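You operate a simulated robot arm through the tools that you are given. There is no shell and no other tool. Be economical: measure what you need, move in short steps, check, and stop when the job is done.

You run a simulated two-armed robot. Do the job below in one go: nothing can be reset, and whatever is moved stays where it is left.

JOB
Take the cap off the purple jar and lay it down on the navy bench top.

Only the result counts: the job must be done as asked and must still hold three seconds after the hand-in. Knocking over, shifting, dropping, spilling or breaking anything else fails it. Lids that push on must go on centred and level and be pressed home; caps that screw on are set level and turned clockwise until they are tight.

ROBOT AND FRAMES
Two 7-joint arms with two-finger parallel grippers on one trunk, on a base that drives. Base frame: it is fixed to the floor where the robot stands at the start and does not move with it; the origin is under the middle of the robot, x ahead of it, y to its left, z up; the surface under the hand at the start is at about z = 800. Units: mm, degrees, N and s.
The left shoulder is at the start at [50, 158, 983], the right one opposite. With the tool pointing down near the work surface each hand reaches from about 220 to 660 mm from the robot's upright axis, wherever it stands, measured 20 degrees to its own side. Payload 3.91 kg a hand.
The tool frame of a hand sits at the grasp point between the pads (the TCP): z along the fingers, y along the line on which they close. The tips reach 30 mm beyond it. Largest opening 110 mm; finger width 20, thickness 10; the body of the gripper, 48 by 112 mm, starts 55 mm behind the TCP.
Orientation is that of the tool frame in the base frame, as [roll, pitch, yaw] about the fixed x, y, z axes, in that order (R = Rz(yaw) Ry(pitch) Rx(roll)). With the fingers straight down and closing along the base's y, the tool's x points along the base's -x, its y along +y and its z along -z.

CONTROLS
- The arms move only by the tool servo_tool. It takes "left_commands", "right_commands" or both (then of equal length, played together; a hand with none holds still); each is a list of rows, each an object (a shift or turn left out is 0, a gripper value left out holds the last) with "gripper": the finger opening in mm, from 0 to 110; "slide": the shift along the base's x, y, z in mm, a list of three; "angular": the turn, a rotation vector about the base's x, y, z in degrees, a list of three. In form: [{"gripper": gripper, "slide": [dx, dy, dz], "angular": [ax, ay, az]}, ...]. A call has 1 to 8 rows; each row is the pose to reach, as a shift and turn from the pose commanded when the call began. Rows are played at 5 a second. More than 50 mm and 8.6 degrees between two rows, or a gripper value outside its range, and nothing of the call is played. Where a pose cannot be reached the arm comes as near as it can. A force on the tool above 40 N (or 10 N above the force at the start of the call, whichever is more), or a blocked arm, ends the call early, and 0.2 s more pass. Each finger travels about 153 mm/s and halts on what it meets, pressing with about 39 N; the grip force reading is that of the motor and also rises with nothing between the fingers. The clock runs only during rows and for 0.2 s after the last one: add rows that repeat a pose to give the fingers time. The reply holds the time, the measured pose of the TCP, the force on the tool along the base axes, the opening and the grip force, in the units named above and with some noise, with the torque about the TCP (base axes, N m) and any sound that the robot's microphone picked up.
- Cameras (640 x 400 px; columns grow to the right, rows downward): "scene" is now at [132.8, 15.3, 1151.5]; the picture's right is [0.15, -0.99, 0.00], its down [-0.27, -0.04, -0.96] and it looks along [0.95, 0.14, -0.27] (base axes); focal length 257 px, centre (320, 200). "left" rides on the left gripper at [72, -17, -103] in its tool frame; the picture's right is [0.23, 0.97, 0.00], its down [-0.76, 0.18, -0.62] and it looks along [-0.61, 0.14, 0.78] (tool axes); focal length 222 px, centre (320, 200). "right" rides on the right gripper at [72, 17, -103] in its tool frame; the picture's right is [-0.23, 0.97, 0.00], its down [-0.76, -0.18, -0.62] and it looks along [-0.61, -0.14, 0.78] (tool axes); focal length 222 px, centre (320, 200). There is no depth. A picture from a camera that has moved, and an enlarged one, comes with that camera's place and axes in the base frame and with its lens.
- snapshot(camera): a new picture of that camera. It takes no simulated time.
- move_column(by): slides the trunk up (or, below 0, down) by that many mm; the arms and the scene camera ride with it, the base frame stays. It gives what a move gives, with no picture.
- steer(legs): drives the robot by 1 to 6 legs, each [ahead, turn to the left] in mm and degrees, along the robot's own axes; the way and the turn of a leg run together, so that a leg with both is an arc; at most 1500 mm and 180 degrees a leg. The arms and the cameras ride along, it lands a little off, and it stops where it bumps. It gives what a move gives.
- pan_tilt(pan, tilt): turns the head with the scene camera to pan (to the left, within 80 degrees either way) and tilt (down, from -29 to 69), counted from straight ahead of the robot. It gives what a move gives.
- zoom(camera, box): a new picture of the part [left, top, right, bottom] of that camera's present view, enlarged. It takes no simulated time.
- finish_job(): hands the job in; it is judged then, once.

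Go step by step. Nothing tells you exact positions but the pictures and the camera data: compare them with the known pose of the tool, close in by small moves and look again before you grip or let go. The budget is 120 turns and 100 pictures, counting those below and the enlarged ones. Unless the task says otherwise, let go and move clear before handing in, and close with one line.

The tools are called after "Request:" as name(argument=value, ...) on one line, values as JSON. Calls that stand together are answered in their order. servo_tool: Moves the arms, as the interface text tells. Its arguments: {"type":"object","properties":{"left_commands":{"type":"array","items":{"type":"object","properties":{"gripper":{"type":"number"},"slide":{"type":"array","items":{"type":"number"}},"angular":{"type":"array","items":{"type":"number"}}}}},"right_commands":{"type":"array","items":{"type":"object","properties":{"gripper":{"type":"number"},"slide":{"type":"array","items":{"type":"number"}},"angular":{"type":"array","items":{"type":"number"}}}}}},"required":[]} The other tools are called the same way: move_column (by) slides the trunk up or down; steer (legs) drives the base; pan_tilt (pan, tilt) turns the head that bears the scene camera; snapshot (camera) takes a picture; zoom (camera, box) takes an enlarged picture of a part of a camera's view; finish_job () hands the job in.

At the start:

```text
t: 0.0
left_tcp_pos: [391.7, 284.8, 1079.1]
left_tcp_rot: [-180.0, 0.0, -179.9]
left_ft_force: [-0.4, -0.3, 0.4]
left_wrist_torque: [-0.04, -0.04, 0.02]
left_finger_gap: 109.9
left_gripper_force: 0.0
right_tcp_pos: [459.2, -74.8, 1070.6]
right_tcp_rot: [179.9, 0.0, -179.9]
right_ft_force: [0.3, -0.2, 0.2]
right_wrist_torque: [-0.01, -0.01, 0.0]
right_finger_gap: 110.1
right_gripper_force: 0.1
trunk travel left (down, up): [-225.0, 257.0]
robot x, y, heading: [-0.1, -4.1, 0.1]
head pan, tilt: [8.4, 15.6]
```

scene: 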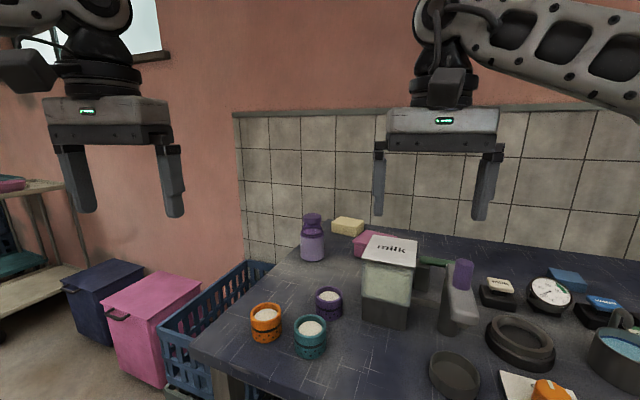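
right: 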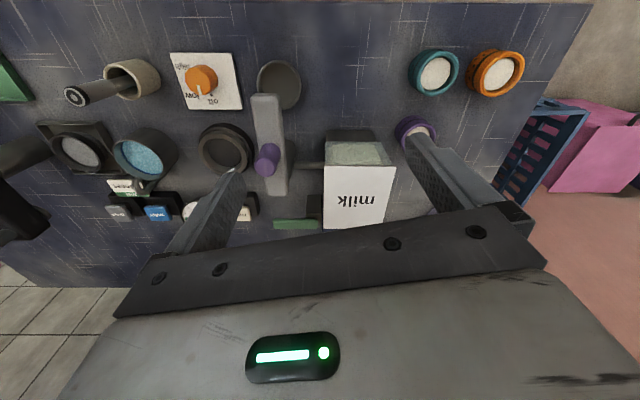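
left: 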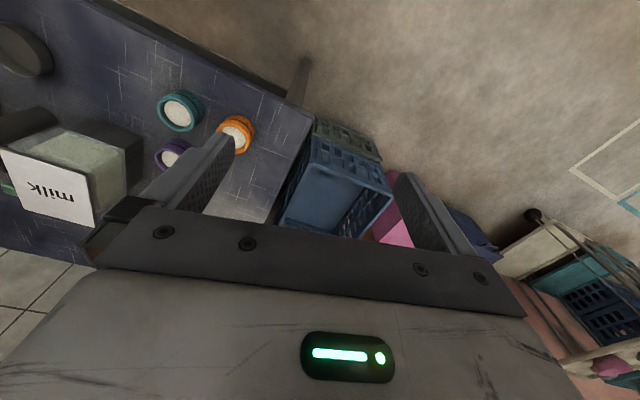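

I see a purple jar with a cap at the back left of the bench, around pixel (312,238). I'll zoom in on it first.

Request:
zoom(camera="scene", box=[250, 190, 410, 290])

Request:
zoom(camera="scene", box=[200, 200, 640, 400])

```text
4.00 times, centred on (330, 240) of scene
camera zoom: at [132.8, 15.3, 1151.5], right [0.15, -0.99, 0.0], down [-0.27, -0.04, -0.96], along [0.95, 0.14, -0.27], focal length 1027 px, centre (280, 40)
```

zoom: 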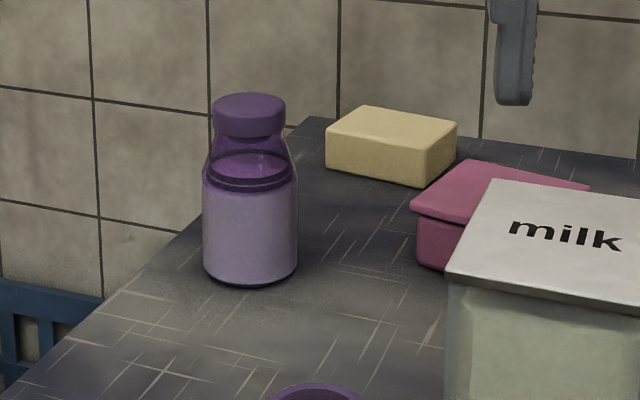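

```text
1.45 times, centred on (420, 300) of scene
camera zoom: at [132.8, 15.3, 1151.5], right [0.15, -0.99, 0.0], down [-0.27, -0.04, -0.96], along [0.95, 0.14, -0.27], focal length 373 px, centre (174, 54)
```

zoom: 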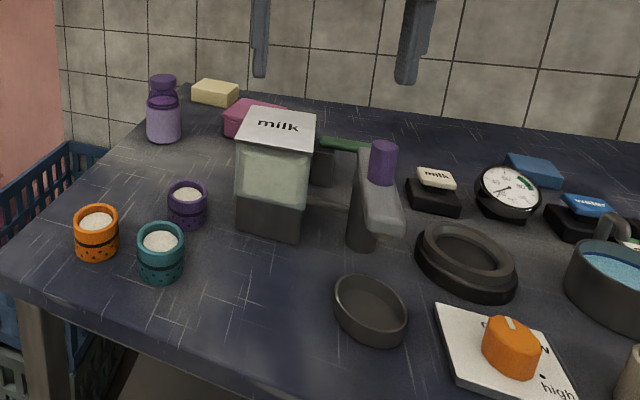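

The jar is at about [778, 132] with the cap top near z≈925, which is out of reach from here. I'll check the gap between the base and the bench before driving closer.

Request:
pan_tilt(pan=8, tilt=65)

Request:
snapshot(camera="scene")

```text
t: 1.2
left_tcp_pos: [391.7, 284.4, 1079.8]
left_tcp_rot: [180.0, 0.0, -179.9]
left_ft_force: [-0.8, 0.5, 0.0]
left_wrist_torque: [0.05, 0.02, 0.01]
left_finger_gap: 109.7
left_gripper_force: 0.1
right_tcp_pos: [459.0, -75.9, 1071.2]
right_tcp_rot: [180.0, 0.0, 180.0]
right_ft_force: [0.7, 0.4, -0.3]
right_wrist_torque: [0.02, -0.01, 0.0]
right_finger_gap: 109.6
right_gripper_force: 0.1
trunk travel left (down, up): [-225.0, 257.0]
robot x, y, heading: [-0.7, 3.4, 0.3]
head pan, tilt: [8.0, 65.0]
```

```text
94 pictures are left
camera scene: at [100.5, 10.1, 1080.5], right [0.14, -0.99, 0.0], down [-0.9, -0.13, -0.42], along [0.42, 0.06, -0.91], focal length 257 px, centre (320, 200)
```

scene: 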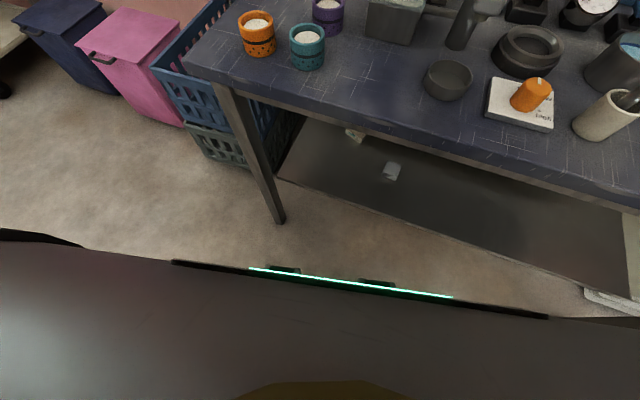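

The base has limited room and the bench is yawed about 14°. I'll back off, shift left, square up to the bench and then inspect the clearance.

Request:
steer(legs=[[-150, 0], [0, 46], [237, 0], [0, -60.5]])

Request:
snapshot(camera="scene")

```text
t: 8.8
left_tcp_pos: [467.5, 343.5, 1079.7]
left_tcp_rot: [179.9, -0.1, 164.6]
left_ft_force: [0.0, 0.1, 1.2]
left_wrist_torque: [0.0, 0.02, -0.05]
left_finger_gap: 109.9
left_gripper_force: 0.0
right_tcp_pos: [436.0, -21.0, 1070.7]
right_tcp_rot: [180.0, 0.0, 164.5]
right_ft_force: [0.2, -0.3, 0.3]
right_wrist_torque: [0.01, -0.03, 0.0]
right_finger_gap: 110.0
right_gripper_force: 0.1
trunk travel left (down, up): [-225.0, 257.0]
robot x, y, heading: [13.3, 177.4, -15.4]
head pan, tilt: [8.0, 65.0]
```

```text
93 pictures are left
camera scene: at [113.0, 156.9, 1080.5], right [-0.13, -0.99, 0.0], down [-0.9, 0.12, -0.42], along [0.42, -0.05, -0.91], focal length 257 px, centre (320, 200)
```

scene: 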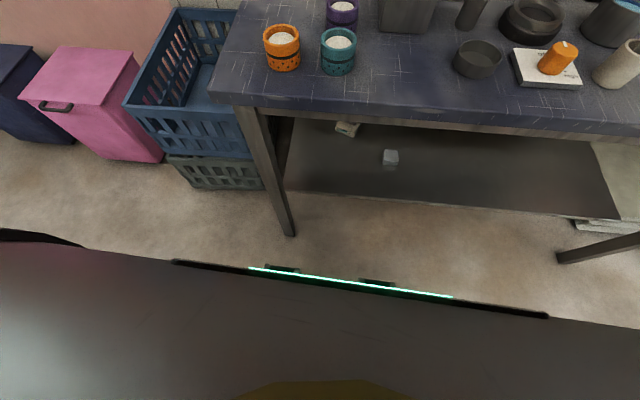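

Now square to the bench with roughly 170 mm or more of room. I'll drive 150 mm ahead and look at the jar.

Request:
steer(legs=[[145, 0]])

Request:
pan_tilt(pan=20, tilt=25)

Request:
snapshot(camera="scene")

Request:
snapshot(camera="left")

```text
t: 10.1
left_tcp_pos: [604.9, 305.1, 1079.7]
left_tcp_rot: [180.0, 0.0, 164.4]
left_ft_force: [-0.1, 0.4, -0.2]
left_wrist_torque: [0.0, 0.03, -0.02]
left_finger_gap: 110.2
left_gripper_force: 0.1
right_tcp_pos: [572.5, -59.8, 1071.8]
right_tcp_rot: [180.0, 0.0, 164.4]
right_ft_force: [0.5, 0.1, -0.4]
right_wrist_torque: [0.0, 0.01, -0.02]
right_finger_gap: 109.9
right_gripper_force: 0.1
trunk travel left (down, up): [-225.0, 257.0]
robot x, y, heading: [147.1, 136.1, -15.7]
head pan, tilt: [8.0, 65.0]
```

```text
t: 11.2
left_tcp_pos: [604.1, 304.0, 1080.1]
left_tcp_rot: [-180.0, 0.0, 164.4]
left_ft_force: [-0.2, 0.1, -1.2]
left_wrist_torque: [0.02, 0.0, -0.02]
left_finger_gap: 110.0
left_gripper_force: 0.0
right_tcp_pos: [571.3, -59.9, 1071.4]
right_tcp_rot: [-180.0, 0.0, 164.3]
right_ft_force: [-0.4, -0.2, -0.4]
right_wrist_torque: [0.03, 0.0, 0.03]
right_finger_gap: 109.9
right_gripper_force: 0.2
trunk travel left (down, up): [-225.0, 257.0]
robot x, y, heading: [149.9, 135.1, -16.1]
head pan, tilt: [20.0, 25.0]
```

```text
92 pictures are left
camera scene: at [280.7, 133.8, 1136.0], right [0.08, -1.0, 0.0], down [-0.42, -0.03, -0.91], along [0.9, 0.07, -0.42], focal length 257 px, centre (320, 200)
```

scene: 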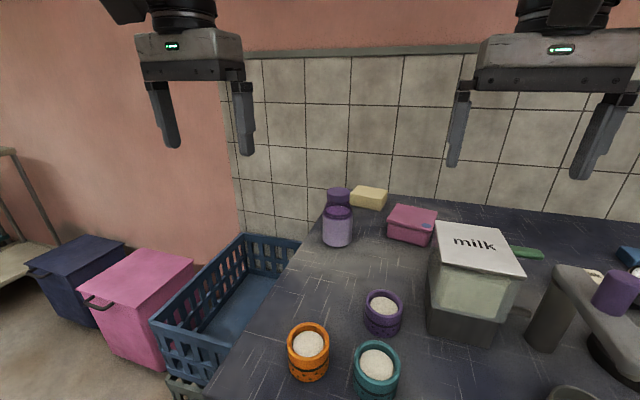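

```text
91 pictures are left
camera left: at [529.3, 307.0, 1183.5], right [0.04, 1.0, 0.0], down [0.78, -0.03, 0.62], along [0.62, -0.03, -0.78], focal length 222 px, centre (320, 200)
```

left: 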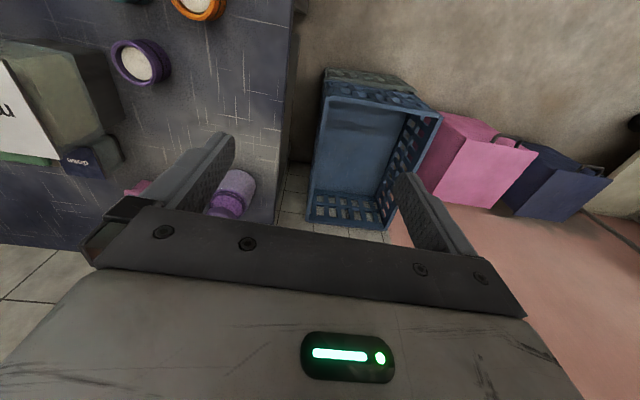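

Request:
zoom(camera="scene", box=[290, 170, 390, 260])

```text
4.44 times, centred on (340, 215) of scene
camera zoom: at [280.7, 133.8, 1136.0], right [0.08, -1.0, 0.0], down [-0.42, -0.03, -0.91], along [0.9, 0.07, -0.42], focal length 1141 px, centre (231, 133)
```

zoom: 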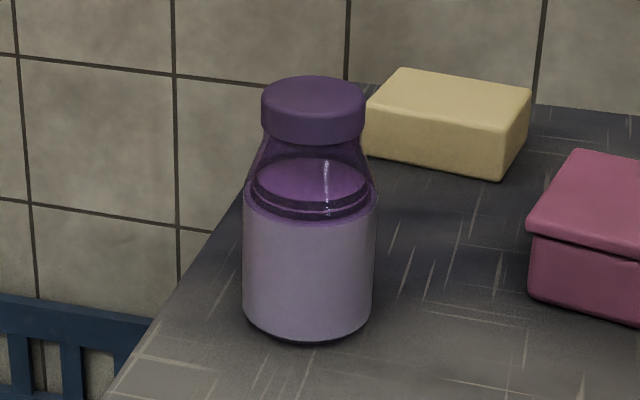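

Jar axis is near [781, 133], cap about Ø49 mm with its top at z≈921. I'll move the left hand above it.

Request:
servo_tool(left_commands=[{"slide": [35, -34, 0], "gripper": 85}, {"slide": [70, -68, 0]}, {"slide": [105, -102, 0]}, {"slide": [140, -136, 0]}, {"slide": [177, -171, 0]}, {"slide": [177, -171, -40]}, {"slide": [177, -171, -80]}, {"slide": [177, -171, -80]}])

Request:
snapshot(camera="left")

Request:
snapshot(camera="scene")

```text
refused: row 5 steps farther than a row can; nothing moved
```

```text
89 pictures are left
camera left: at [529.3, 307.0, 1183.5], right [0.04, 1.0, 0.0], down [0.78, -0.03, 0.62], along [0.62, -0.03, -0.78], focal length 222 px, centre (320, 200)
```

left: 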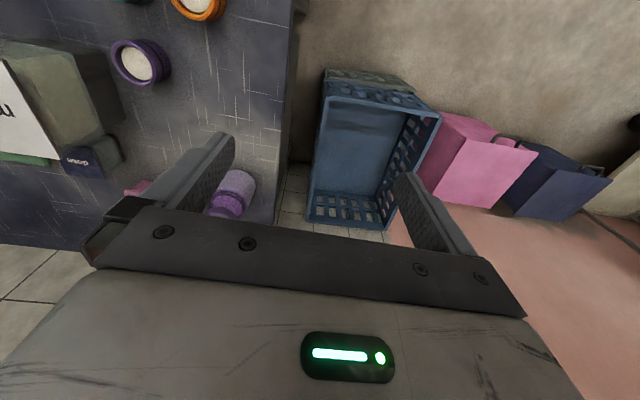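

```text
88 pictures are left
camera scene: at [280.7, 133.8, 1136.0], right [0.08, -1.0, 0.0], down [-0.42, -0.03, -0.91], along [0.9, 0.07, -0.42], focal length 257 px, centre (320, 200)
```

scene: 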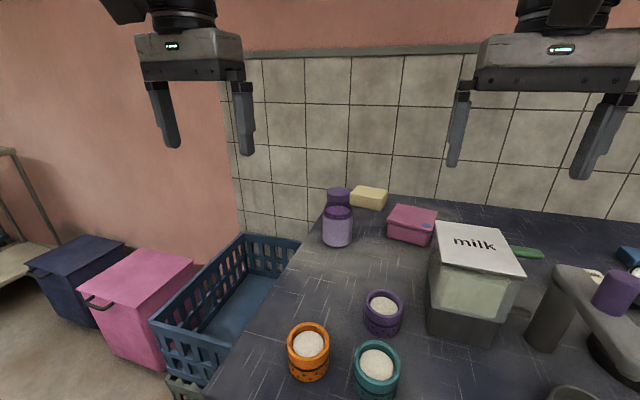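

The step was slightly too long, so nothing moved. I'll retry with smaller steps.

Request:
servo_tool(left_commands=[{"slide": [30, -29, 0], "gripper": 90}, {"slide": [60, -58, 0]}, {"slide": [90, -87, 0]}, {"slide": [120, -116, 0]}, {"slide": [150, -145, 0]}, {"slide": [177, -171, 0]}, {"slide": [177, -171, -40]}, {"slide": [177, -171, -80]}])

Request:
snapshot(camera="left")

Request:
snapshot(camera="scene")

```text
t: 13.0
left_tcp_pos: [717.9, 210.0, 973.3]
left_tcp_rot: [-179.8, 0.1, 164.4]
left_ft_force: [0.1, -1.0, 0.0]
left_wrist_torque: [-0.03, 0.01, -0.02]
left_finger_gap: 90.1
left_gripper_force: 0.1
left hand out of reach, approached as far as the arm can: row 3, 4, 5, 6, 7, 8
right_tcp_pos: [573.0, -61.3, 1068.9]
right_tcp_rot: [179.9, -0.1, 164.4]
right_ft_force: [0.2, -0.5, -0.8]
right_wrist_torque: [0.01, 0.04, 0.0]
right_finger_gap: 109.9
right_gripper_force: 0.1
trunk travel left (down, up): [-225.0, 257.0]
robot x, y, heading: [152.6, 136.7, -15.7]
head pan, tilt: [20.0, 25.0]
```

```text
87 pictures are left
camera left: at [643.3, 212.4, 1077.3], right [0.04, 1.0, 0.0], down [0.78, -0.03, 0.62], along [0.62, -0.03, -0.78], focal length 222 px, centre (320, 200)
```

left: 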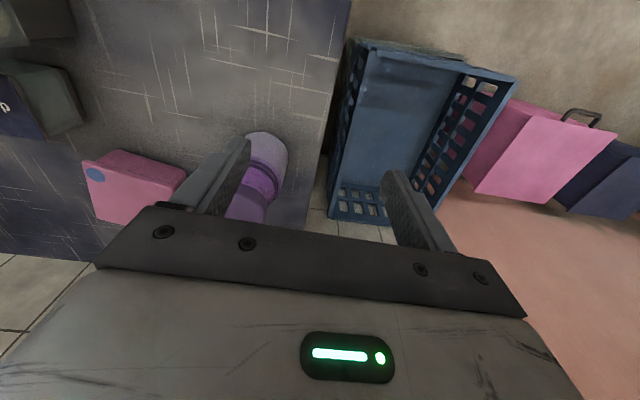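

```text
86 pictures are left
camera scene: at [282.3, 133.7, 1135.8], right [0.08, -1.0, 0.0], down [-0.42, -0.03, -0.91], along [0.9, 0.07, -0.42], focal length 257 px, centre (320, 200)
```

scene: 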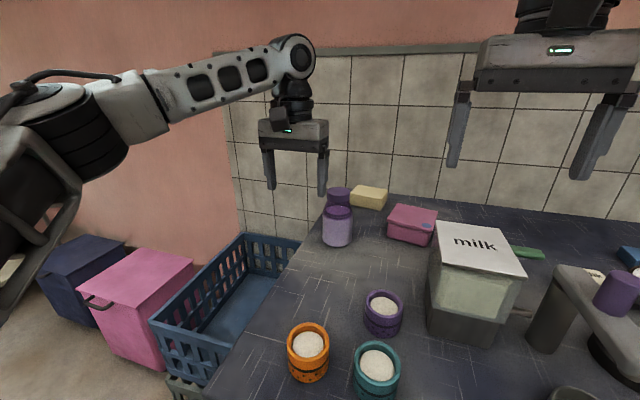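

The arm is reach-limited because the wrist sits well above the shoulder. I'll raise the trunk so the reach improves.

Request:
move_column(by=140)

```text
t: 14.7
left_tcp_pos: [716.8, 210.0, 1114.3]
left_tcp_rot: [-180.0, 0.2, 164.4]
left_ft_force: [-0.8, 0.4, 0.2]
left_wrist_torque: [0.04, -0.01, -0.02]
left_finger_gap: 90.0
left_gripper_force: 0.1
right_tcp_pos: [572.5, -60.7, 1210.9]
right_tcp_rot: [179.9, 0.0, 164.3]
right_ft_force: [0.9, -0.6, -0.2]
right_wrist_torque: [0.0, -0.02, -0.02]
right_finger_gap: 110.2
right_gripper_force: 0.1
trunk travel left (down, up): [-365.0, 117.0]
robot x, y, heading: [150.7, 137.1, -15.5]
head pan, tilt: [20.0, 25.0]
```

I'll lower the hand straight down first and see how the commanded pose behaves.

Request:
servo_tool(left_commands=[{"slide": [0, 0, -40]}, {"slide": [0, 0, -80]}, {"slide": [0, 0, -120]}, {"slide": [0, 0, -120]}])

```text
t: 15.7
left_tcp_pos: [715.3, 210.3, 994.7]
left_tcp_rot: [180.0, 0.0, 164.5]
left_ft_force: [0.0, 0.1, 0.7]
left_wrist_torque: [0.01, 0.03, 0.02]
left_finger_gap: 90.0
left_gripper_force: 0.0
right_tcp_pos: [570.6, -59.9, 1210.7]
right_tcp_rot: [-180.0, 0.0, 164.2]
right_ft_force: [0.8, 1.1, 0.7]
right_wrist_torque: [0.01, -0.03, -0.01]
right_finger_gap: 109.8
right_gripper_force: 0.0
trunk travel left (down, up): [-365.0, 117.0]
robot x, y, heading: [147.2, 137.1, -15.9]
head pan, tilt: [20.0, 25.0]
```

The command follows the measured pose. Next I'll go over the cap at hover height.

Request:
servo_tool(left_commands=[{"slide": [22, -26, 0]}, {"slide": [44, -52, 0]}, {"slide": [66, -77, 0]}, {"slide": [66, -77, 0]}])

Request:
snapshot(camera="left")

Request:
snapshot(camera="scene")

```text
t: 16.7
left_tcp_pos: [722.0, 199.7, 996.8]
left_tcp_rot: [-179.9, 0.1, 164.4]
left_ft_force: [-0.3, -0.6, 0.3]
left_wrist_torque: [-0.02, -0.02, 0.01]
left_finger_gap: 90.3
left_gripper_force: 0.1
left hand out of reach, approached as far as the arm can: row 1, 2, 3, 4
right_tcp_pos: [571.5, -60.8, 1211.4]
right_tcp_rot: [179.9, 0.0, 164.3]
right_ft_force: [-0.4, 0.2, 0.0]
right_wrist_torque: [0.0, 0.01, -0.02]
right_finger_gap: 109.7
right_gripper_force: 0.0
trunk travel left (down, up): [-365.0, 117.0]
robot x, y, heading: [148.3, 135.2, -16.0]
head pan, tilt: [20.0, 25.0]
```

```text
85 pictures are left
camera left: at [647.4, 203.5, 1101.5], right [0.04, 1.0, 0.0], down [0.78, -0.03, 0.62], along [0.62, -0.03, -0.78], focal length 222 px, centre (320, 200)
```

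left: 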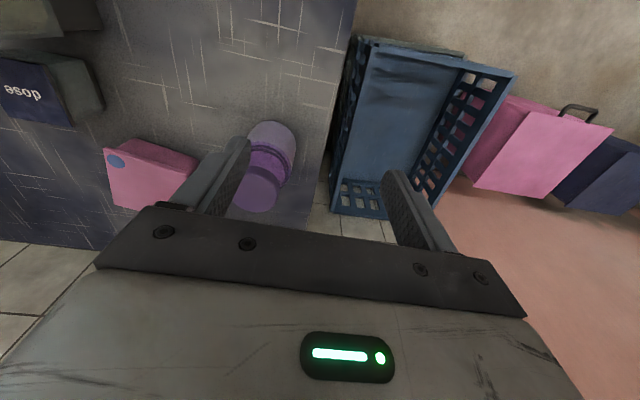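

```text
84 pictures are left
camera scene: at [280.7, 133.8, 1276.1], right [0.08, -1.0, 0.0], down [-0.42, -0.03, -0.91], along [0.9, 0.07, -0.42], focal length 257 px, centre (320, 200)
```

scene: 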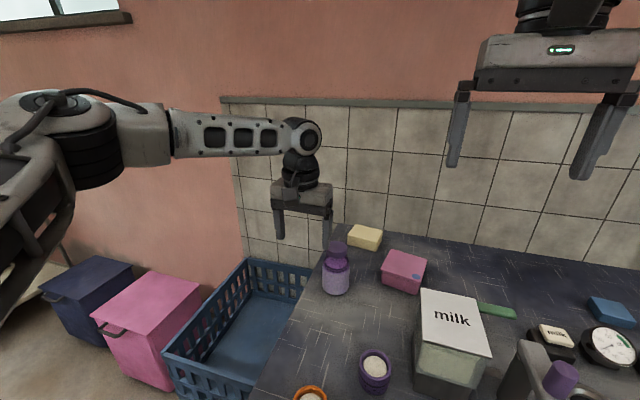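

Still blocked, and the elbow isn't straight, so a wrist joint is probably limiting. I'll turn the tool clockwise and try again, since yaw is free for a round cap.

Request:
servo_tool(left_commands=[{"angular": [0, 0, -8]}, {"angular": [0, 0, -16]}, {"angular": [0, 0, -24]}, {"angular": [0, 0, -32]}, {"slide": [20, -22, 0], "angular": [0, 0, -32]}, {"slide": [40, -44, 0], "angular": [0, 0, -32]}, {"slide": [59, -66, 0], "angular": [0, 0, -32]}, {"slide": [59, -66, 0], "angular": [0, 0, -32]}])

Request:
snapshot(camera="scene")

```text
t: 18.5
left_tcp_pos: [720.8, 198.9, 1002.9]
left_tcp_rot: [180.0, 0.0, 132.5]
left_ft_force: [-0.8, -0.2, -0.3]
left_wrist_torque: [0.03, -0.02, -0.04]
left_finger_gap: 90.1
left_gripper_force: 0.0
left hand out of reach, approached as far as the arm can: row 5, 6, 7, 8
right_tcp_pos: [571.7, -59.5, 1210.2]
right_tcp_rot: [-180.0, 0.0, 164.3]
right_ft_force: [-0.2, 0.3, -0.2]
right_wrist_torque: [0.0, 0.01, -0.02]
right_finger_gap: 110.1
right_gripper_force: 0.1
trunk travel left (down, up): [-365.0, 117.0]
robot x, y, heading: [153.3, 137.5, -15.8]
head pan, tilt: [20.0, 25.0]
```

```text
83 pictures are left
camera scene: at [280.7, 133.9, 1276.1], right [0.08, -1.0, 0.0], down [-0.42, -0.03, -0.91], along [0.9, 0.07, -0.42], focal length 257 px, centre (320, 200)
```

scene: 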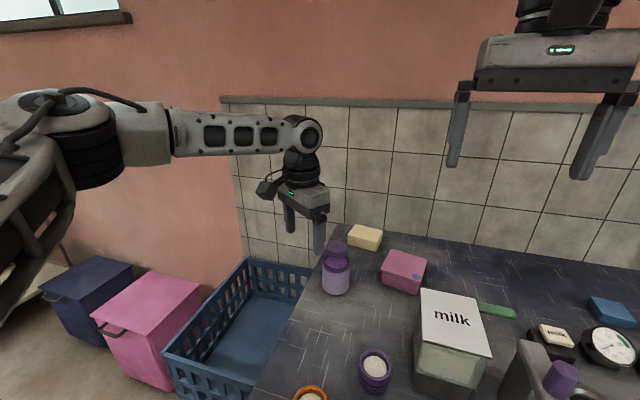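

Yaw isn't the limit. I'll test pure directions (lower, then straight ahead along the robot's axis) to see where the reach ends.

Request:
servo_tool(left_commands=[{"slide": [0, 0, -40]}, {"slide": [30, 0, -40]}, {"slide": [60, 0, -40]}, {"slide": [60, 0, -40]}])

Request:
servo_tool(left_commands=[{"slide": [0, -30, 0]}, {"slide": [0, -60, 0]}, {"slide": [0, -60, 0]}])

```text
t: 19.5
left_tcp_pos: [744.8, 230.7, 971.1]
left_tcp_rot: [180.0, 0.1, 132.5]
left_ft_force: [0.6, 0.0, 0.0]
left_wrist_torque: [-0.02, 0.01, -0.04]
left_finger_gap: 89.7
left_gripper_force: 0.1
left hand out of reach, approached as far as the arm can: row 1, 2, 3, 4
right_tcp_pos: [571.7, -60.7, 1210.8]
right_tcp_rot: [-180.0, 0.0, 164.3]
right_ft_force: [0.2, -0.7, 0.9]
right_wrist_torque: [-0.01, -0.02, 0.0]
right_finger_gap: 110.1
right_gripper_force: 0.1
trunk travel left (down, up): [-365.0, 117.0]
robot x, y, heading: [149.1, 135.1, -15.8]
head pan, tilt: [20.0, 25.0]
```

```text
t: 20.3
left_tcp_pos: [719.0, 203.8, 976.4]
left_tcp_rot: [-179.9, 0.1, 132.4]
left_ft_force: [0.3, 0.0, 0.8]
left_wrist_torque: [0.01, 0.0, 0.01]
left_finger_gap: 89.8
left_gripper_force: 0.1
left hand out of reach, approached as far as the arm can: row 1, 2, 3
right_tcp_pos: [571.3, -60.9, 1211.2]
right_tcp_rot: [180.0, 0.0, 164.3]
right_ft_force: [0.2, -0.5, 0.5]
right_wrist_torque: [0.0, 0.0, 0.04]
right_finger_gap: 109.9
right_gripper_force: 0.1
trunk travel left (down, up): [-365.0, 117.0]
robot x, y, heading: [152.5, 134.7, -15.5]
head pan, tilt: [20.0, 25.0]
```

The hand slides along a joint-limit boundary, so the elbow posture is bad. I'll retract, then push out along a straight line toward the jar.

Request:
servo_tool(left_commands=[{"slide": [-35, 0, 15]}, {"slide": [-70, 0, 25]}, {"slide": [-105, -5, 25]}, {"slide": [-140, -10, 25]}, {"slide": [-175, -15, 25]}, {"slide": [-210, -15, 25]}, {"slide": [-210, -15, 25]}])

Request:
snapshot(camera="scene")

```text
t: 21.9
left_tcp_pos: [510.3, 186.8, 999.9]
left_tcp_rot: [-180.0, 0.1, 132.4]
left_ft_force: [0.0, 0.1, 0.2]
left_wrist_torque: [-0.01, 0.02, 0.02]
left_finger_gap: 90.0
left_gripper_force: 0.1
right_tcp_pos: [572.2, -60.8, 1211.0]
right_tcp_rot: [180.0, 0.0, 164.2]
right_ft_force: [0.6, -0.3, -0.9]
right_wrist_torque: [-0.02, 0.01, 0.0]
right_finger_gap: 110.1
right_gripper_force: 0.1
trunk travel left (down, up): [-365.0, 117.0]
robot x, y, heading: [152.5, 136.8, -15.8]
head pan, tilt: [20.0, 25.0]
```

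```text
82 pictures are left
camera scene: at [280.8, 133.9, 1276.1], right [0.08, -1.0, 0.0], down [-0.42, -0.03, -0.91], along [0.9, 0.07, -0.42], focal length 257 px, centre (320, 200)
```

scene: 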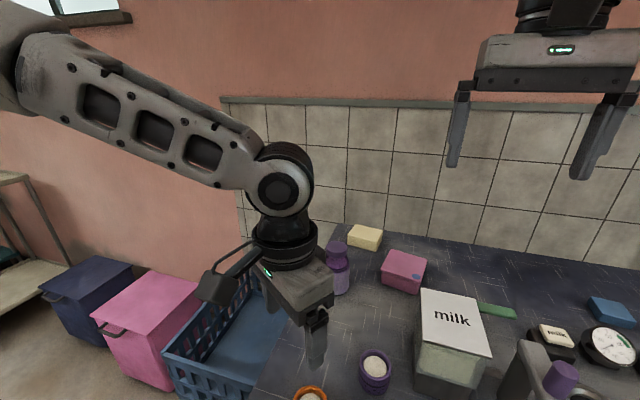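

Now push out along the straight line toward the jar, staying high.

Request:
servo_tool(left_commands=[{"slide": [40, -8, 0]}, {"slide": [80, -16, 0]}, {"slide": [120, -24, 0]}, {"slide": [160, -32, 0]}, {"slide": [200, -40, 0]}, {"slide": [240, -48, 0]}, {"slide": [271, -54, 0]}, {"slide": [271, -54, 0]}])

Request:
snapshot(camera="scene")

```text
t: 23.7
left_tcp_pos: [721.2, 198.1, 1008.5]
left_tcp_rot: [180.0, 0.1, 132.5]
left_ft_force: [0.5, 0.0, 0.0]
left_wrist_torque: [-0.01, -0.07, 0.01]
left_finger_gap: 90.2
left_gripper_force: 0.0
left hand out of reach, approached as far as the arm can: row 4, 5, 6, 7, 8
right_tcp_pos: [573.0, -61.6, 1210.5]
right_tcp_rot: [-179.9, 0.1, 164.3]
right_ft_force: [0.5, -0.4, -0.1]
right_wrist_torque: [0.01, -0.02, 0.01]
right_finger_gap: 110.0
right_gripper_force: 0.0
trunk travel left (down, up): [-365.0, 117.0]
robot x, y, heading: [153.0, 134.1, -15.4]
head pan, tilt: [20.0, 25.0]
```

```text
81 pictures are left
camera scene: at [280.6, 133.8, 1276.1], right [0.08, -1.0, 0.0], down [-0.42, -0.03, -0.91], along [0.9, 0.07, -0.42], focal length 257 px, centre (320, 200)
```

scene: 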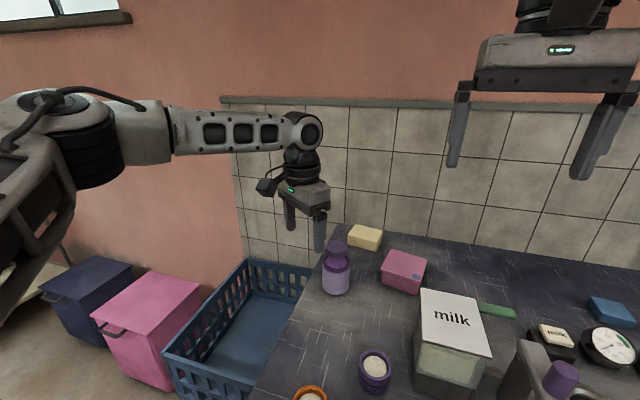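

The limit appears when the forearm goes horizontal, so the wrist bend is what's stopping it. A higher trunk with the hand lower should fix this.

Request:
move_column(by=105)

Request:
servo_tool(left_commands=[{"slide": [-20, 10, -40]}, {"slide": [-20, 10, -80]}, {"slide": [-20, 10, -110]}, {"slide": [-20, 10, -110]}])

Request:
servo_tool(left_commands=[{"slide": [25, -24, 0]}, {"slide": [50, -48, 0]}, {"slide": [78, -75, 0]}, {"slide": [78, -75, 0]}])

Request:
snapshot(camera="scene")

```text
t: 25.0
left_tcp_pos: [719.5, 198.6, 1112.0]
left_tcp_rot: [180.0, 0.1, 132.4]
left_ft_force: [-0.1, -0.3, 0.4]
left_wrist_torque: [-0.05, -0.01, -0.02]
left_finger_gap: 89.9
left_gripper_force: 0.1
right_tcp_pos: [571.8, -59.9, 1315.7]
right_tcp_rot: [-179.9, -0.1, 164.3]
right_ft_force: [-0.2, -0.1, -0.6]
right_wrist_torque: [0.0, -0.01, 0.02]
right_finger_gap: 110.1
right_gripper_force: 0.1
trunk travel left (down, up): [-470.0, 12.0]
robot x, y, heading: [152.2, 137.1, -15.5]
head pan, tilt: [20.0, 25.0]
```

```text
t: 26.0
left_tcp_pos: [695.5, 214.1, 1005.6]
left_tcp_rot: [-179.8, 0.2, 132.4]
left_ft_force: [0.5, 0.4, 0.1]
left_wrist_torque: [-0.01, -0.01, 0.02]
left_finger_gap: 90.1
left_gripper_force: 0.0
left hand out of reach, approached as far as the arm can: row 3, 4
right_tcp_pos: [571.2, -60.9, 1316.6]
right_tcp_rot: [-180.0, 0.0, 164.2]
right_ft_force: [0.1, -0.3, -0.4]
right_wrist_torque: [0.0, -0.02, -0.01]
right_finger_gap: 109.9
right_gripper_force: 0.0
trunk travel left (down, up): [-470.0, 12.0]
robot x, y, heading: [149.7, 138.9, -15.5]
head pan, tilt: [20.0, 25.0]
```

```text
t: 27.0
left_tcp_pos: [710.9, 210.1, 1033.7]
left_tcp_rot: [-180.0, 0.2, 132.4]
left_ft_force: [0.1, 1.1, -1.1]
left_wrist_torque: [-0.01, 0.01, 0.01]
left_finger_gap: 90.2
left_gripper_force: 0.1
left hand out of reach, approached as far as the arm can: row 1, 2, 3, 4
right_tcp_pos: [572.0, -60.0, 1315.3]
right_tcp_rot: [179.9, 0.0, 164.3]
right_ft_force: [1.1, -0.1, 0.1]
right_wrist_torque: [0.03, -0.01, -0.02]
right_finger_gap: 109.8
right_gripper_force: 0.0
trunk travel left (down, up): [-470.0, 12.0]
robot x, y, heading: [149.2, 137.4, -15.8]
head pan, tilt: [20.0, 25.0]
```

```text
80 pictures are left
camera scene: at [280.7, 133.9, 1381.1], right [0.08, -1.0, 0.0], down [-0.42, -0.03, -0.91], along [0.9, 0.07, -0.42], focal length 257 px, centre (320, 200)
```

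scene: 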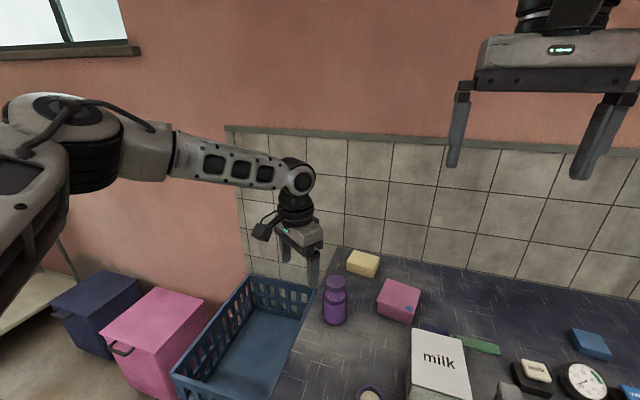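

Reach is bounded by joint limits in the tool-down pose. I'll tilt the tool about its closing axis, fingers pointing outward and down, so the pads stay vertical for the cap and the wrist sits further back.

Request:
servo_tool(left_commands=[{"angular": [-5.9, -5.3, 0], "slide": [-8, 8, 15]}, {"angular": [-11.8, -10.6, 0], "slide": [-8, 8, 30]}, {"angular": [-17.7, -15.9, 0], "slide": [-8, 8, 45]}, {"angular": [-23.6, -21.2, 0], "slide": [-8, 8, 60]}, {"angular": [-29.5, -26.5, 0], "slide": [-8, 8, 60]}, {"angular": [-29.5, -26.5, 0], "slide": [-8, 8, 60]}])

Request:
move_column(by=-105)

Request:
snapshot(camera="scene")

Request:
snapshot(camera="left")

```text
t: 28.4
left_tcp_pos: [704.5, 215.4, 1091.1]
left_tcp_rot: [-179.7, 39.9, 132.4]
left_ft_force: [-0.1, 0.2, 0.6]
left_wrist_torque: [-0.02, -0.01, 0.0]
left_finger_gap: 90.0
left_gripper_force: 0.1
right_tcp_pos: [571.2, -60.0, 1316.2]
right_tcp_rot: [-180.0, 0.0, 164.3]
right_ft_force: [-0.5, 0.4, -0.5]
right_wrist_torque: [-0.02, -0.01, -0.01]
right_finger_gap: 109.8
right_gripper_force: 0.1
trunk travel left (down, up): [-470.0, 12.0]
robot x, y, heading: [147.5, 136.4, -15.7]
head pan, tilt: [20.0, 25.0]
```

```text
t: 29.8
left_tcp_pos: [702.6, 214.0, 987.6]
left_tcp_rot: [-179.7, 39.8, 132.5]
left_ft_force: [1.3, 1.1, -0.1]
left_wrist_torque: [-0.01, -0.01, 0.02]
left_finger_gap: 89.9
left_gripper_force: 0.1
right_tcp_pos: [572.3, -60.1, 1210.3]
right_tcp_rot: [180.0, 0.1, 164.4]
right_ft_force: [0.1, 0.7, 0.3]
right_wrist_torque: [0.03, 0.03, 0.01]
right_finger_gap: 109.9
right_gripper_force: 0.0
trunk travel left (down, up): [-365.0, 117.0]
robot x, y, heading: [148.2, 138.3, -16.0]
head pan, tilt: [20.0, 25.0]
```

```text
79 pictures are left
camera scene: at [280.5, 133.9, 1276.2], right [0.08, -1.0, 0.0], down [-0.42, -0.03, -0.91], along [0.9, 0.07, -0.42], focal length 257 px, centre (320, 200)
```

scene: 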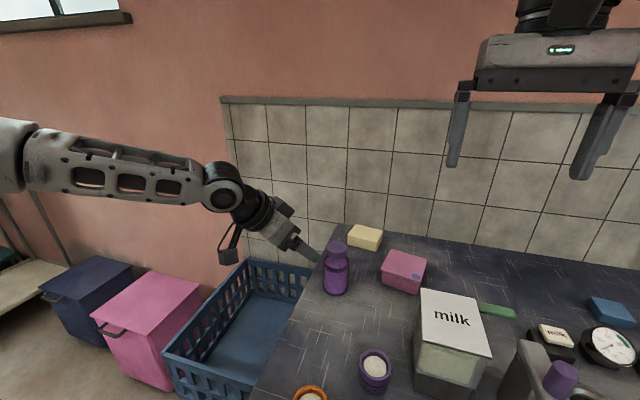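

```text
78 pictures are left
camera left: at [608.9, 293.1, 1020.0], right [0.6, 0.78, -0.15], down [0.26, -0.02, 0.97], along [0.75, -0.62, -0.21], focal length 222 px, centre (320, 200)
```

left: 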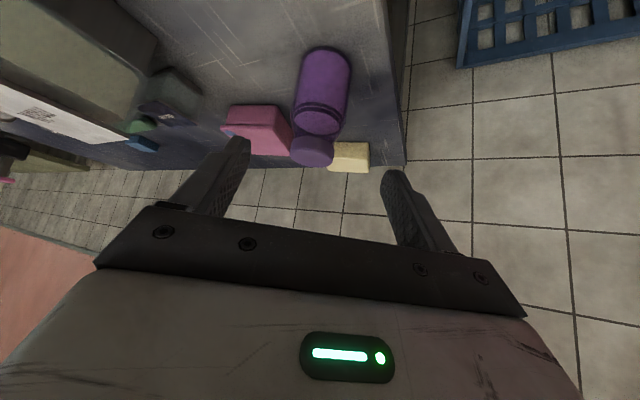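

Reading the hand camera gives the cap at about [782, 128], consistent with the scene camera. I'll move to a pre-grasp point 60 mm back along the tool axis.

Request:
servo_tool(left_commands=[{"slide": [22, -22, -7]}, {"slide": [43, -45, -15]}, {"slide": [43, -45, -15]}])

Request:
snapshot(camera="left")

Request:
zoom(camera="scene", box=[260, 190, 420, 290])

```text
t: 30.6
left_tcp_pos: [745.6, 169.4, 969.9]
left_tcp_rot: [-179.6, 39.8, 132.6]
left_ft_force: [-0.3, 0.7, 1.0]
left_wrist_torque: [0.01, -0.03, -0.03]
left_finger_gap: 90.3
left_gripper_force: 0.0
right_tcp_pos: [572.1, -60.1, 1211.1]
right_tcp_rot: [-180.0, 0.0, 164.3]
right_ft_force: [0.0, -0.4, -1.3]
right_wrist_torque: [0.03, -0.01, 0.02]
right_finger_gap: 110.0
right_gripper_force: 0.0
trunk travel left (down, up): [-365.0, 117.0]
robot x, y, heading: [149.3, 135.9, -15.6]
head pan, tilt: [20.0, 25.0]
```

```text
77 pictures are left
camera left: at [651.6, 246.8, 1004.1], right [0.6, 0.78, -0.15], down [0.26, -0.01, 0.97], along [0.75, -0.62, -0.21], focal length 222 px, centre (320, 200)
```

left: 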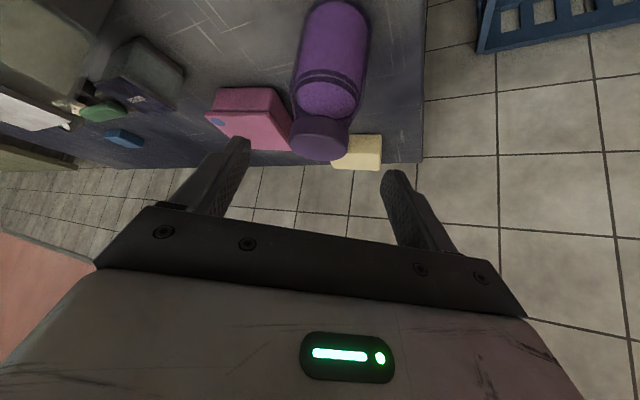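

```text
4.00 times, centred on (340, 240) of scene
camera zoom: at [280.6, 134.0, 1276.1], right [0.08, -1.0, 0.0], down [-0.42, -0.03, -0.91], along [0.9, 0.07, -0.42], focal length 1027 px, centre (240, 40)
```

zoom: 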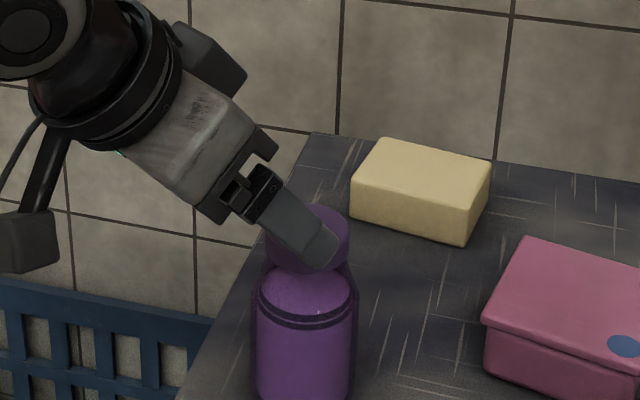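

The cap is centred between the fingers. I'll advance along the tool axis so the pads straddle the cap, then look.

Request:
servo_tool(left_commands=[{"slide": [8, -9, -14]}, {"slide": [16, -18, -28]}, {"slide": [24, -27, -41]}, {"slide": [24, -27, -41]}])

Request:
snapshot(camera="left")

Request:
zoom(camera="scene", box=[260, 190, 420, 290])

```text
t: 31.6
left_tcp_pos: [770.7, 142.4, 929.6]
left_tcp_rot: [-179.6, 39.7, 132.4]
left_ft_force: [0.6, -1.4, -0.5]
left_wrist_torque: [0.02, 0.04, 0.04]
left_finger_gap: 89.8
left_gripper_force: 0.0
right_tcp_pos: [572.8, -60.1, 1211.6]
right_tcp_rot: [-179.9, 0.0, 164.3]
right_ft_force: [0.2, -0.4, -0.2]
right_wrist_torque: [0.0, 0.03, -0.02]
right_finger_gap: 110.0
right_gripper_force: 0.1
trunk travel left (down, up): [-365.0, 117.0]
robot x, y, heading: [152.9, 139.1, -15.7]
head pan, tilt: [20.0, 25.0]
```

```text
75 pictures are left
camera left: at [675.6, 220.3, 964.1], right [0.6, 0.78, -0.15], down [0.26, -0.01, 0.97], along [0.75, -0.62, -0.21], focal length 222 px, centre (320, 200)
```

left: 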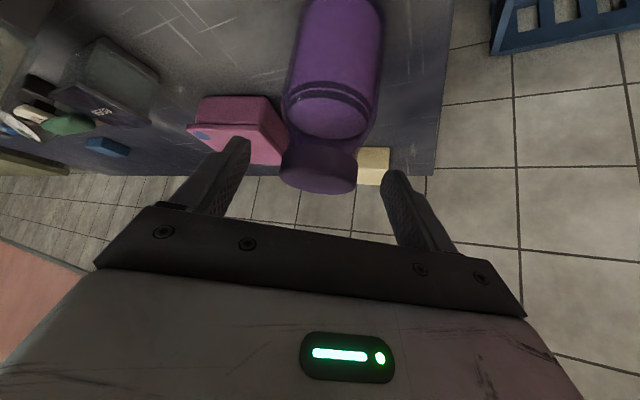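

```text
4.00 times, centred on (340, 240) of scene
camera zoom: at [280.6, 133.9, 1276.1], right [0.08, -1.0, 0.0], down [-0.42, -0.03, -0.91], along [0.9, 0.07, -0.42], focal length 1027 px, centre (240, 40)
```

zoom: 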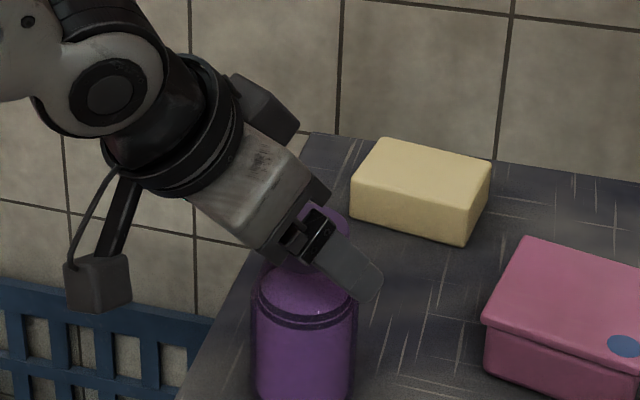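

Everything lines up: the cap mid-height is about z=912, between the pads. I'll close on the cap.

Request:
servo_tool(left_commands=[{"gripper": 60}, {"gripper": 54}, {"gripper": 50}, {"gripper": 46}, {"gripper": 40}, {"gripper": 40}])

Request:
snapshot(camera="left")

Request:
zoom(camera="scene", box=[260, 190, 420, 290])

```text
t: 33.0
left_tcp_pos: [770.3, 143.0, 931.4]
left_tcp_rot: [-179.6, 39.8, 132.5]
left_ft_force: [0.4, -0.2, -0.6]
left_wrist_torque: [0.12, -0.15, -0.02]
left_finger_gap: 48.4
left_gripper_force: 39.2
right_tcp_pos: [572.1, -61.3, 1210.8]
right_tcp_rot: [180.0, -0.1, 164.2]
right_ft_force: [-1.4, -0.3, -0.8]
right_wrist_torque: [-0.01, -0.01, 0.0]
right_finger_gap: 109.9
right_gripper_force: 0.0
trunk travel left (down, up): [-365.0, 117.0]
robot x, y, heading: [152.1, 137.9, -15.7]
head pan, tilt: [20.0, 25.0]
```

```text
73 pictures are left
camera left: at [675.6, 220.5, 964.1], right [0.6, 0.78, -0.15], down [0.26, -0.02, 0.97], along [0.75, -0.62, -0.21], focal length 222 px, centre (320, 200)
```

left: 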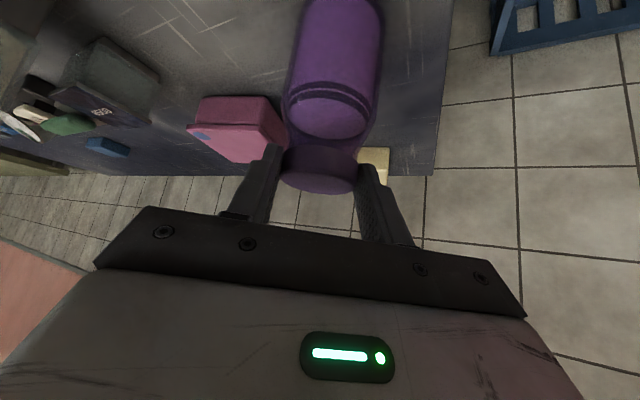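

```text
4.00 times, centred on (340, 240) of scene
camera zoom: at [280.7, 133.9, 1276.1], right [0.08, -1.0, 0.0], down [-0.42, -0.03, -0.91], along [0.9, 0.07, -0.42], focal length 1027 px, centre (240, 40)
```

zoom: 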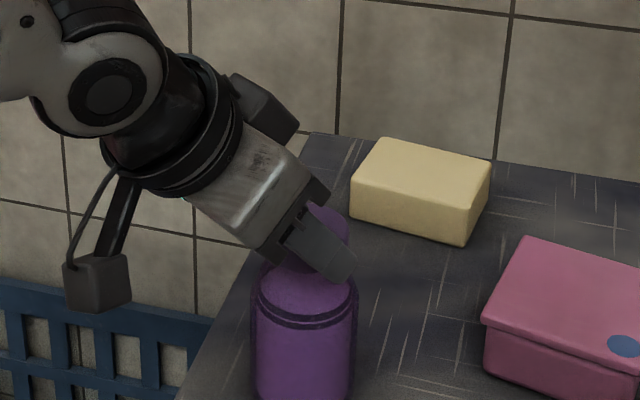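

The cap is held (48.4 mm). I'll try a small counter-clockwise turn about the cap's vertical axis and watch torque.

Request:
servo_tool(left_commands=[{"slide": [-0.8, -0.8, 0], "angular": [0, 0, 4]}, {"slide": [-1.7, -1.6, 0], "angular": [0, 0, 8]}, {"slide": [-2.4, -2.5, 0], "angular": [0, 0, 12]}, {"slide": [-3.1, -3.4, 0], "angular": [0, 0, 16]}])

Request:
zoom(camera="scene", box=[260, 190, 420, 290])

```text
t: 34.0
left_tcp_pos: [768.3, 139.5, 930.5]
left_tcp_rot: [-179.7, 39.9, 148.5]
left_ft_force: [1.2, -1.2, 2.1]
left_wrist_torque: [-0.01, -0.18, -0.02]
left_finger_gap: 48.2
left_gripper_force: 38.7
right_tcp_pos: [572.1, -60.5, 1211.4]
right_tcp_rot: [180.0, 0.0, 164.3]
right_ft_force: [0.6, 0.4, -0.3]
right_wrist_torque: [0.01, 0.03, -0.03]
right_finger_gap: 109.8
right_gripper_force: 0.1
trunk travel left (down, up): [-365.0, 117.0]
robot x, y, heading: [150.2, 135.1, -15.9]
head pan, tilt: [20.0, 25.0]
```

```text
4.00 times, centred on (340, 240) of scene
camera zoom: at [280.6, 133.8, 1276.2], right [0.08, -1.0, 0.0], down [-0.42, -0.03, -0.91], along [0.9, 0.07, -0.42], focal length 1027 px, centre (240, 40)
```

zoom: 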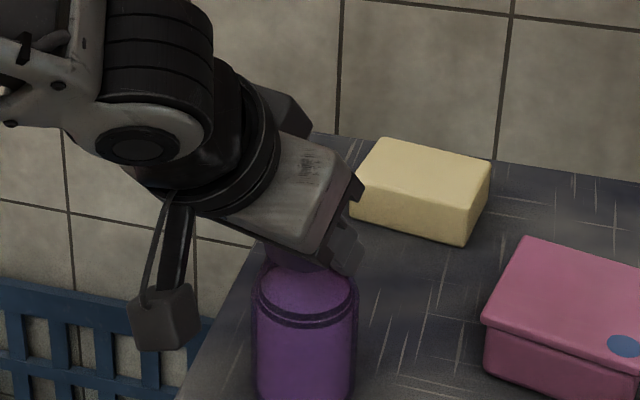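

Almost no resisting torque so far. I'll turn another 24° and compare the jar closely.

Request:
zoom(camera="scene", box=[310, 240, 370, 300])

Request:
servo_tool(left_commands=[{"slide": [-0.6, -1, 0], "angular": [0, 0, 4]}, {"slide": [-1.2, -1.9, 0], "angular": [0, 0, 8]}, {"slide": [-1.7, -2.9, 0], "angular": [0, 0, 12]}, {"slide": [-2.1, -3.9, 0], "angular": [0, 0, 16]}, {"slide": [-2.5, -5, 0], "angular": [0, 0, 20]}, {"slide": [-2.8, -6, 0], "angular": [0, 0, 24]}])

Request:
zoom(camera="scene", box=[310, 240, 370, 300])

Request:
snapshot(camera="left")

```text
6.67 times, centred on (340, 270) of scene
camera zoom: at [280.6, 133.8, 1276.2], right [0.08, -1.0, 0.0], down [-0.42, -0.03, -0.91], along [0.9, 0.07, -0.42], focal length 1711 px, centre (187, -267)
```

zoom: 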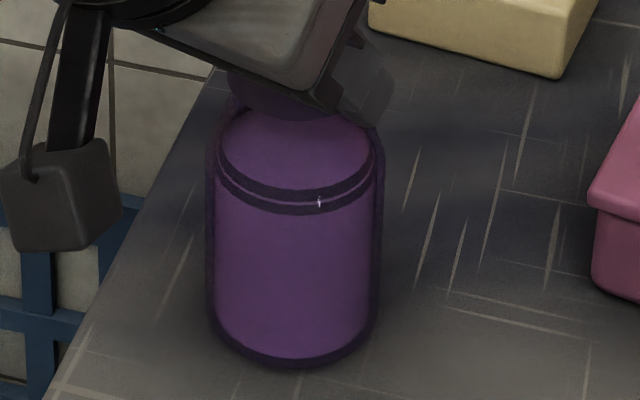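

```text
t: 35.4
left_tcp_pos: [753.1, 159.4, 943.4]
left_tcp_rot: [-179.5, 39.8, 172.6]
left_ft_force: [1.2, 0.0, -3.2]
left_wrist_torque: [0.0, 0.05, 0.04]
left_finger_gap: 48.1
left_gripper_force: 38.3
left hand out of reach, approached as far as the arm can: row 2, 3, 4, 5, 6
right_tcp_pos: [571.5, -60.4, 1210.5]
right_tcp_rot: [180.0, 0.0, 164.2]
right_ft_force: [0.9, 0.1, -0.1]
right_wrist_torque: [0.04, 0.01, 0.05]
right_finger_gap: 109.9
right_gripper_force: 0.1
trunk travel left (down, up): [-365.0, 117.0]
robot x, y, heading: [148.2, 131.6, -15.5]
head pan, tilt: [20.0, 25.0]
```

```text
6.67 times, centred on (340, 270) of scene
camera zoom: at [281.0, 133.9, 1276.1], right [0.08, -1.0, 0.0], down [-0.42, -0.03, -0.91], along [0.9, 0.07, -0.42], focal length 1711 px, centre (187, -267)
```

zoom: 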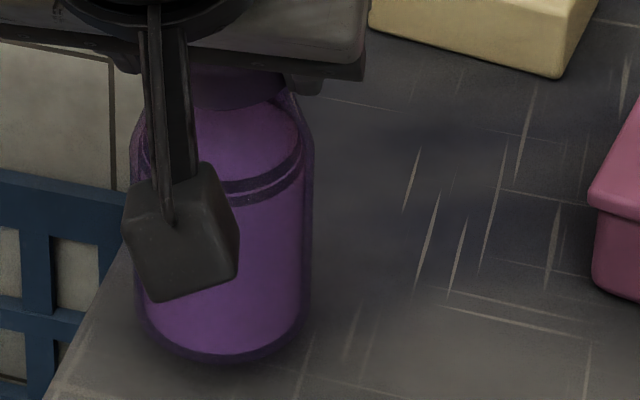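

```text
68 pictures are left
camera left: at [629.9, 158.4, 977.2], right [-0.04, 0.99, -0.15], down [0.21, 0.16, 0.96], along [0.98, 0.01, -0.21], focal length 222 px, centre (320, 200)
```

left: 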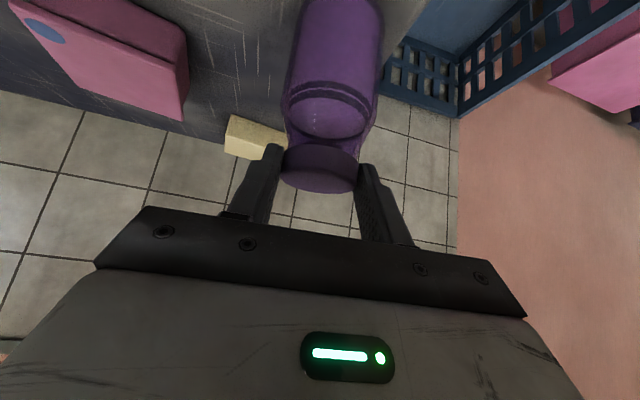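

The arm hit its reach limit and carried the jar about 13 mm up toward the bench edge. The jar hangs from the cap, so I'll reverse exactly: turn back, move it back over its spot, then set it down gently.

Request:
servo_tool(left_commands=[{"slide": [1, -1, 3], "angular": [0, 0, -5]}, {"slide": [3, -4, 4], "angular": [0, 0, -10]}, {"slide": [6, -8, 4], "angular": [0, 0, -15]}, {"slide": [9, -12, 4], "angular": [0, 0, -20]}, {"slide": [12, -16, 3], "angular": [0, 0, -24]}, {"slide": [15.2, -19.9, 2], "angular": [0, 0, -24]}, {"slide": [15.2, -19.9, 0], "angular": [0, 0, -24]}])

Request:
zoom(camera="scene", box=[310, 240, 370, 300])

```text
t: 37.0
left_tcp_pos: [768.7, 139.3, 943.8]
left_tcp_rot: [-179.6, 39.8, 148.4]
left_ft_force: [0.5, -0.5, -2.9]
left_wrist_torque: [0.02, 0.06, 0.05]
left_finger_gap: 48.3
left_gripper_force: 39.6
right_tcp_pos: [571.9, -60.6, 1211.3]
right_tcp_rot: [180.0, 0.1, 164.4]
right_ft_force: [-0.8, -0.5, 0.8]
right_wrist_torque: [0.0, 0.02, 0.01]
right_finger_gap: 110.1
right_gripper_force: 0.1
trunk travel left (down, up): [-365.0, 117.0]
robot x, y, heading: [152.8, 138.4, -15.5]
head pan, tilt: [20.0, 25.0]
```

```text
6.67 times, centred on (340, 270) of scene
camera zoom: at [281.0, 133.9, 1276.1], right [0.08, -1.0, 0.0], down [-0.42, -0.03, -0.91], along [0.9, 0.07, -0.42], focal length 1711 px, centre (187, -267)
```

zoom: 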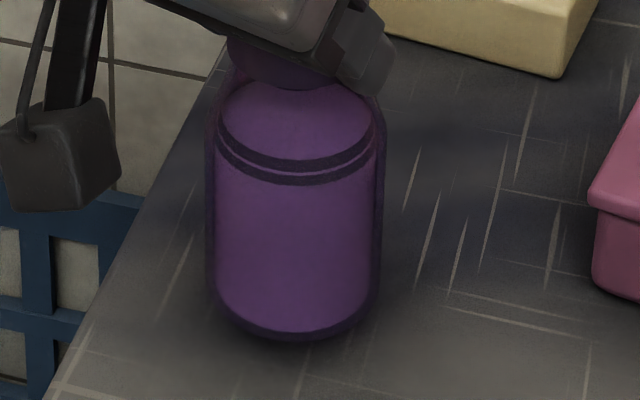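

The jar is hanging about 13 mm above its original spot and turned with the cap, so it is a screw cap. I'll set it down where it was.

Request:
servo_tool(left_commands=[{"slide": [0, 0, -4]}, {"slide": [0, 0, -8]}, {"slide": [0, 0, -11]}, {"slide": [0, 0, -13]}, {"slide": [0, 0, -13]}])

Request:
servo_tool(left_commands=[{"slide": [0, 0, -1]}, {"slide": [0, 0, -2]}, {"slide": [0, 0, -2]}])

```text
t: 38.2
left_tcp_pos: [767.8, 139.1, 931.5]
left_tcp_rot: [-179.6, 39.8, 148.4]
left_ft_force: [1.2, 0.8, 0.6]
left_wrist_torque: [0.17, -0.17, 0.0]
left_finger_gap: 48.2
left_gripper_force: 38.7
right_tcp_pos: [571.7, -60.8, 1210.9]
right_tcp_rot: [-180.0, 0.0, 164.3]
right_ft_force: [0.5, 0.7, 0.4]
right_wrist_torque: [0.01, -0.01, 0.01]
right_finger_gap: 109.9
right_gripper_force: 0.1
trunk travel left (down, up): [-365.0, 117.0]
robot x, y, heading: [149.4, 138.1, -15.6]
head pan, tilt: [20.0, 25.0]
```

```text
t: 39.0
left_tcp_pos: [768.7, 137.3, 931.2]
left_tcp_rot: [-179.7, 40.1, 148.6]
left_ft_force: [-1.6, 2.3, 12.9]
left_wrist_torque: [0.66, -0.01, 0.1]
left_finger_gap: 48.3
left_gripper_force: 38.9
right_tcp_pos: [570.5, -59.5, 1212.2]
right_tcp_rot: [180.0, 0.1, 164.3]
right_ft_force: [-0.5, -1.0, -0.2]
right_wrist_torque: [0.03, 0.01, 0.0]
right_finger_gap: 109.8
right_gripper_force: 0.1
trunk travel left (down, up): [-365.0, 117.0]
robot x, y, heading: [150.0, 132.5, -15.3]
head pan, tilt: [20.0, 25.0]
```

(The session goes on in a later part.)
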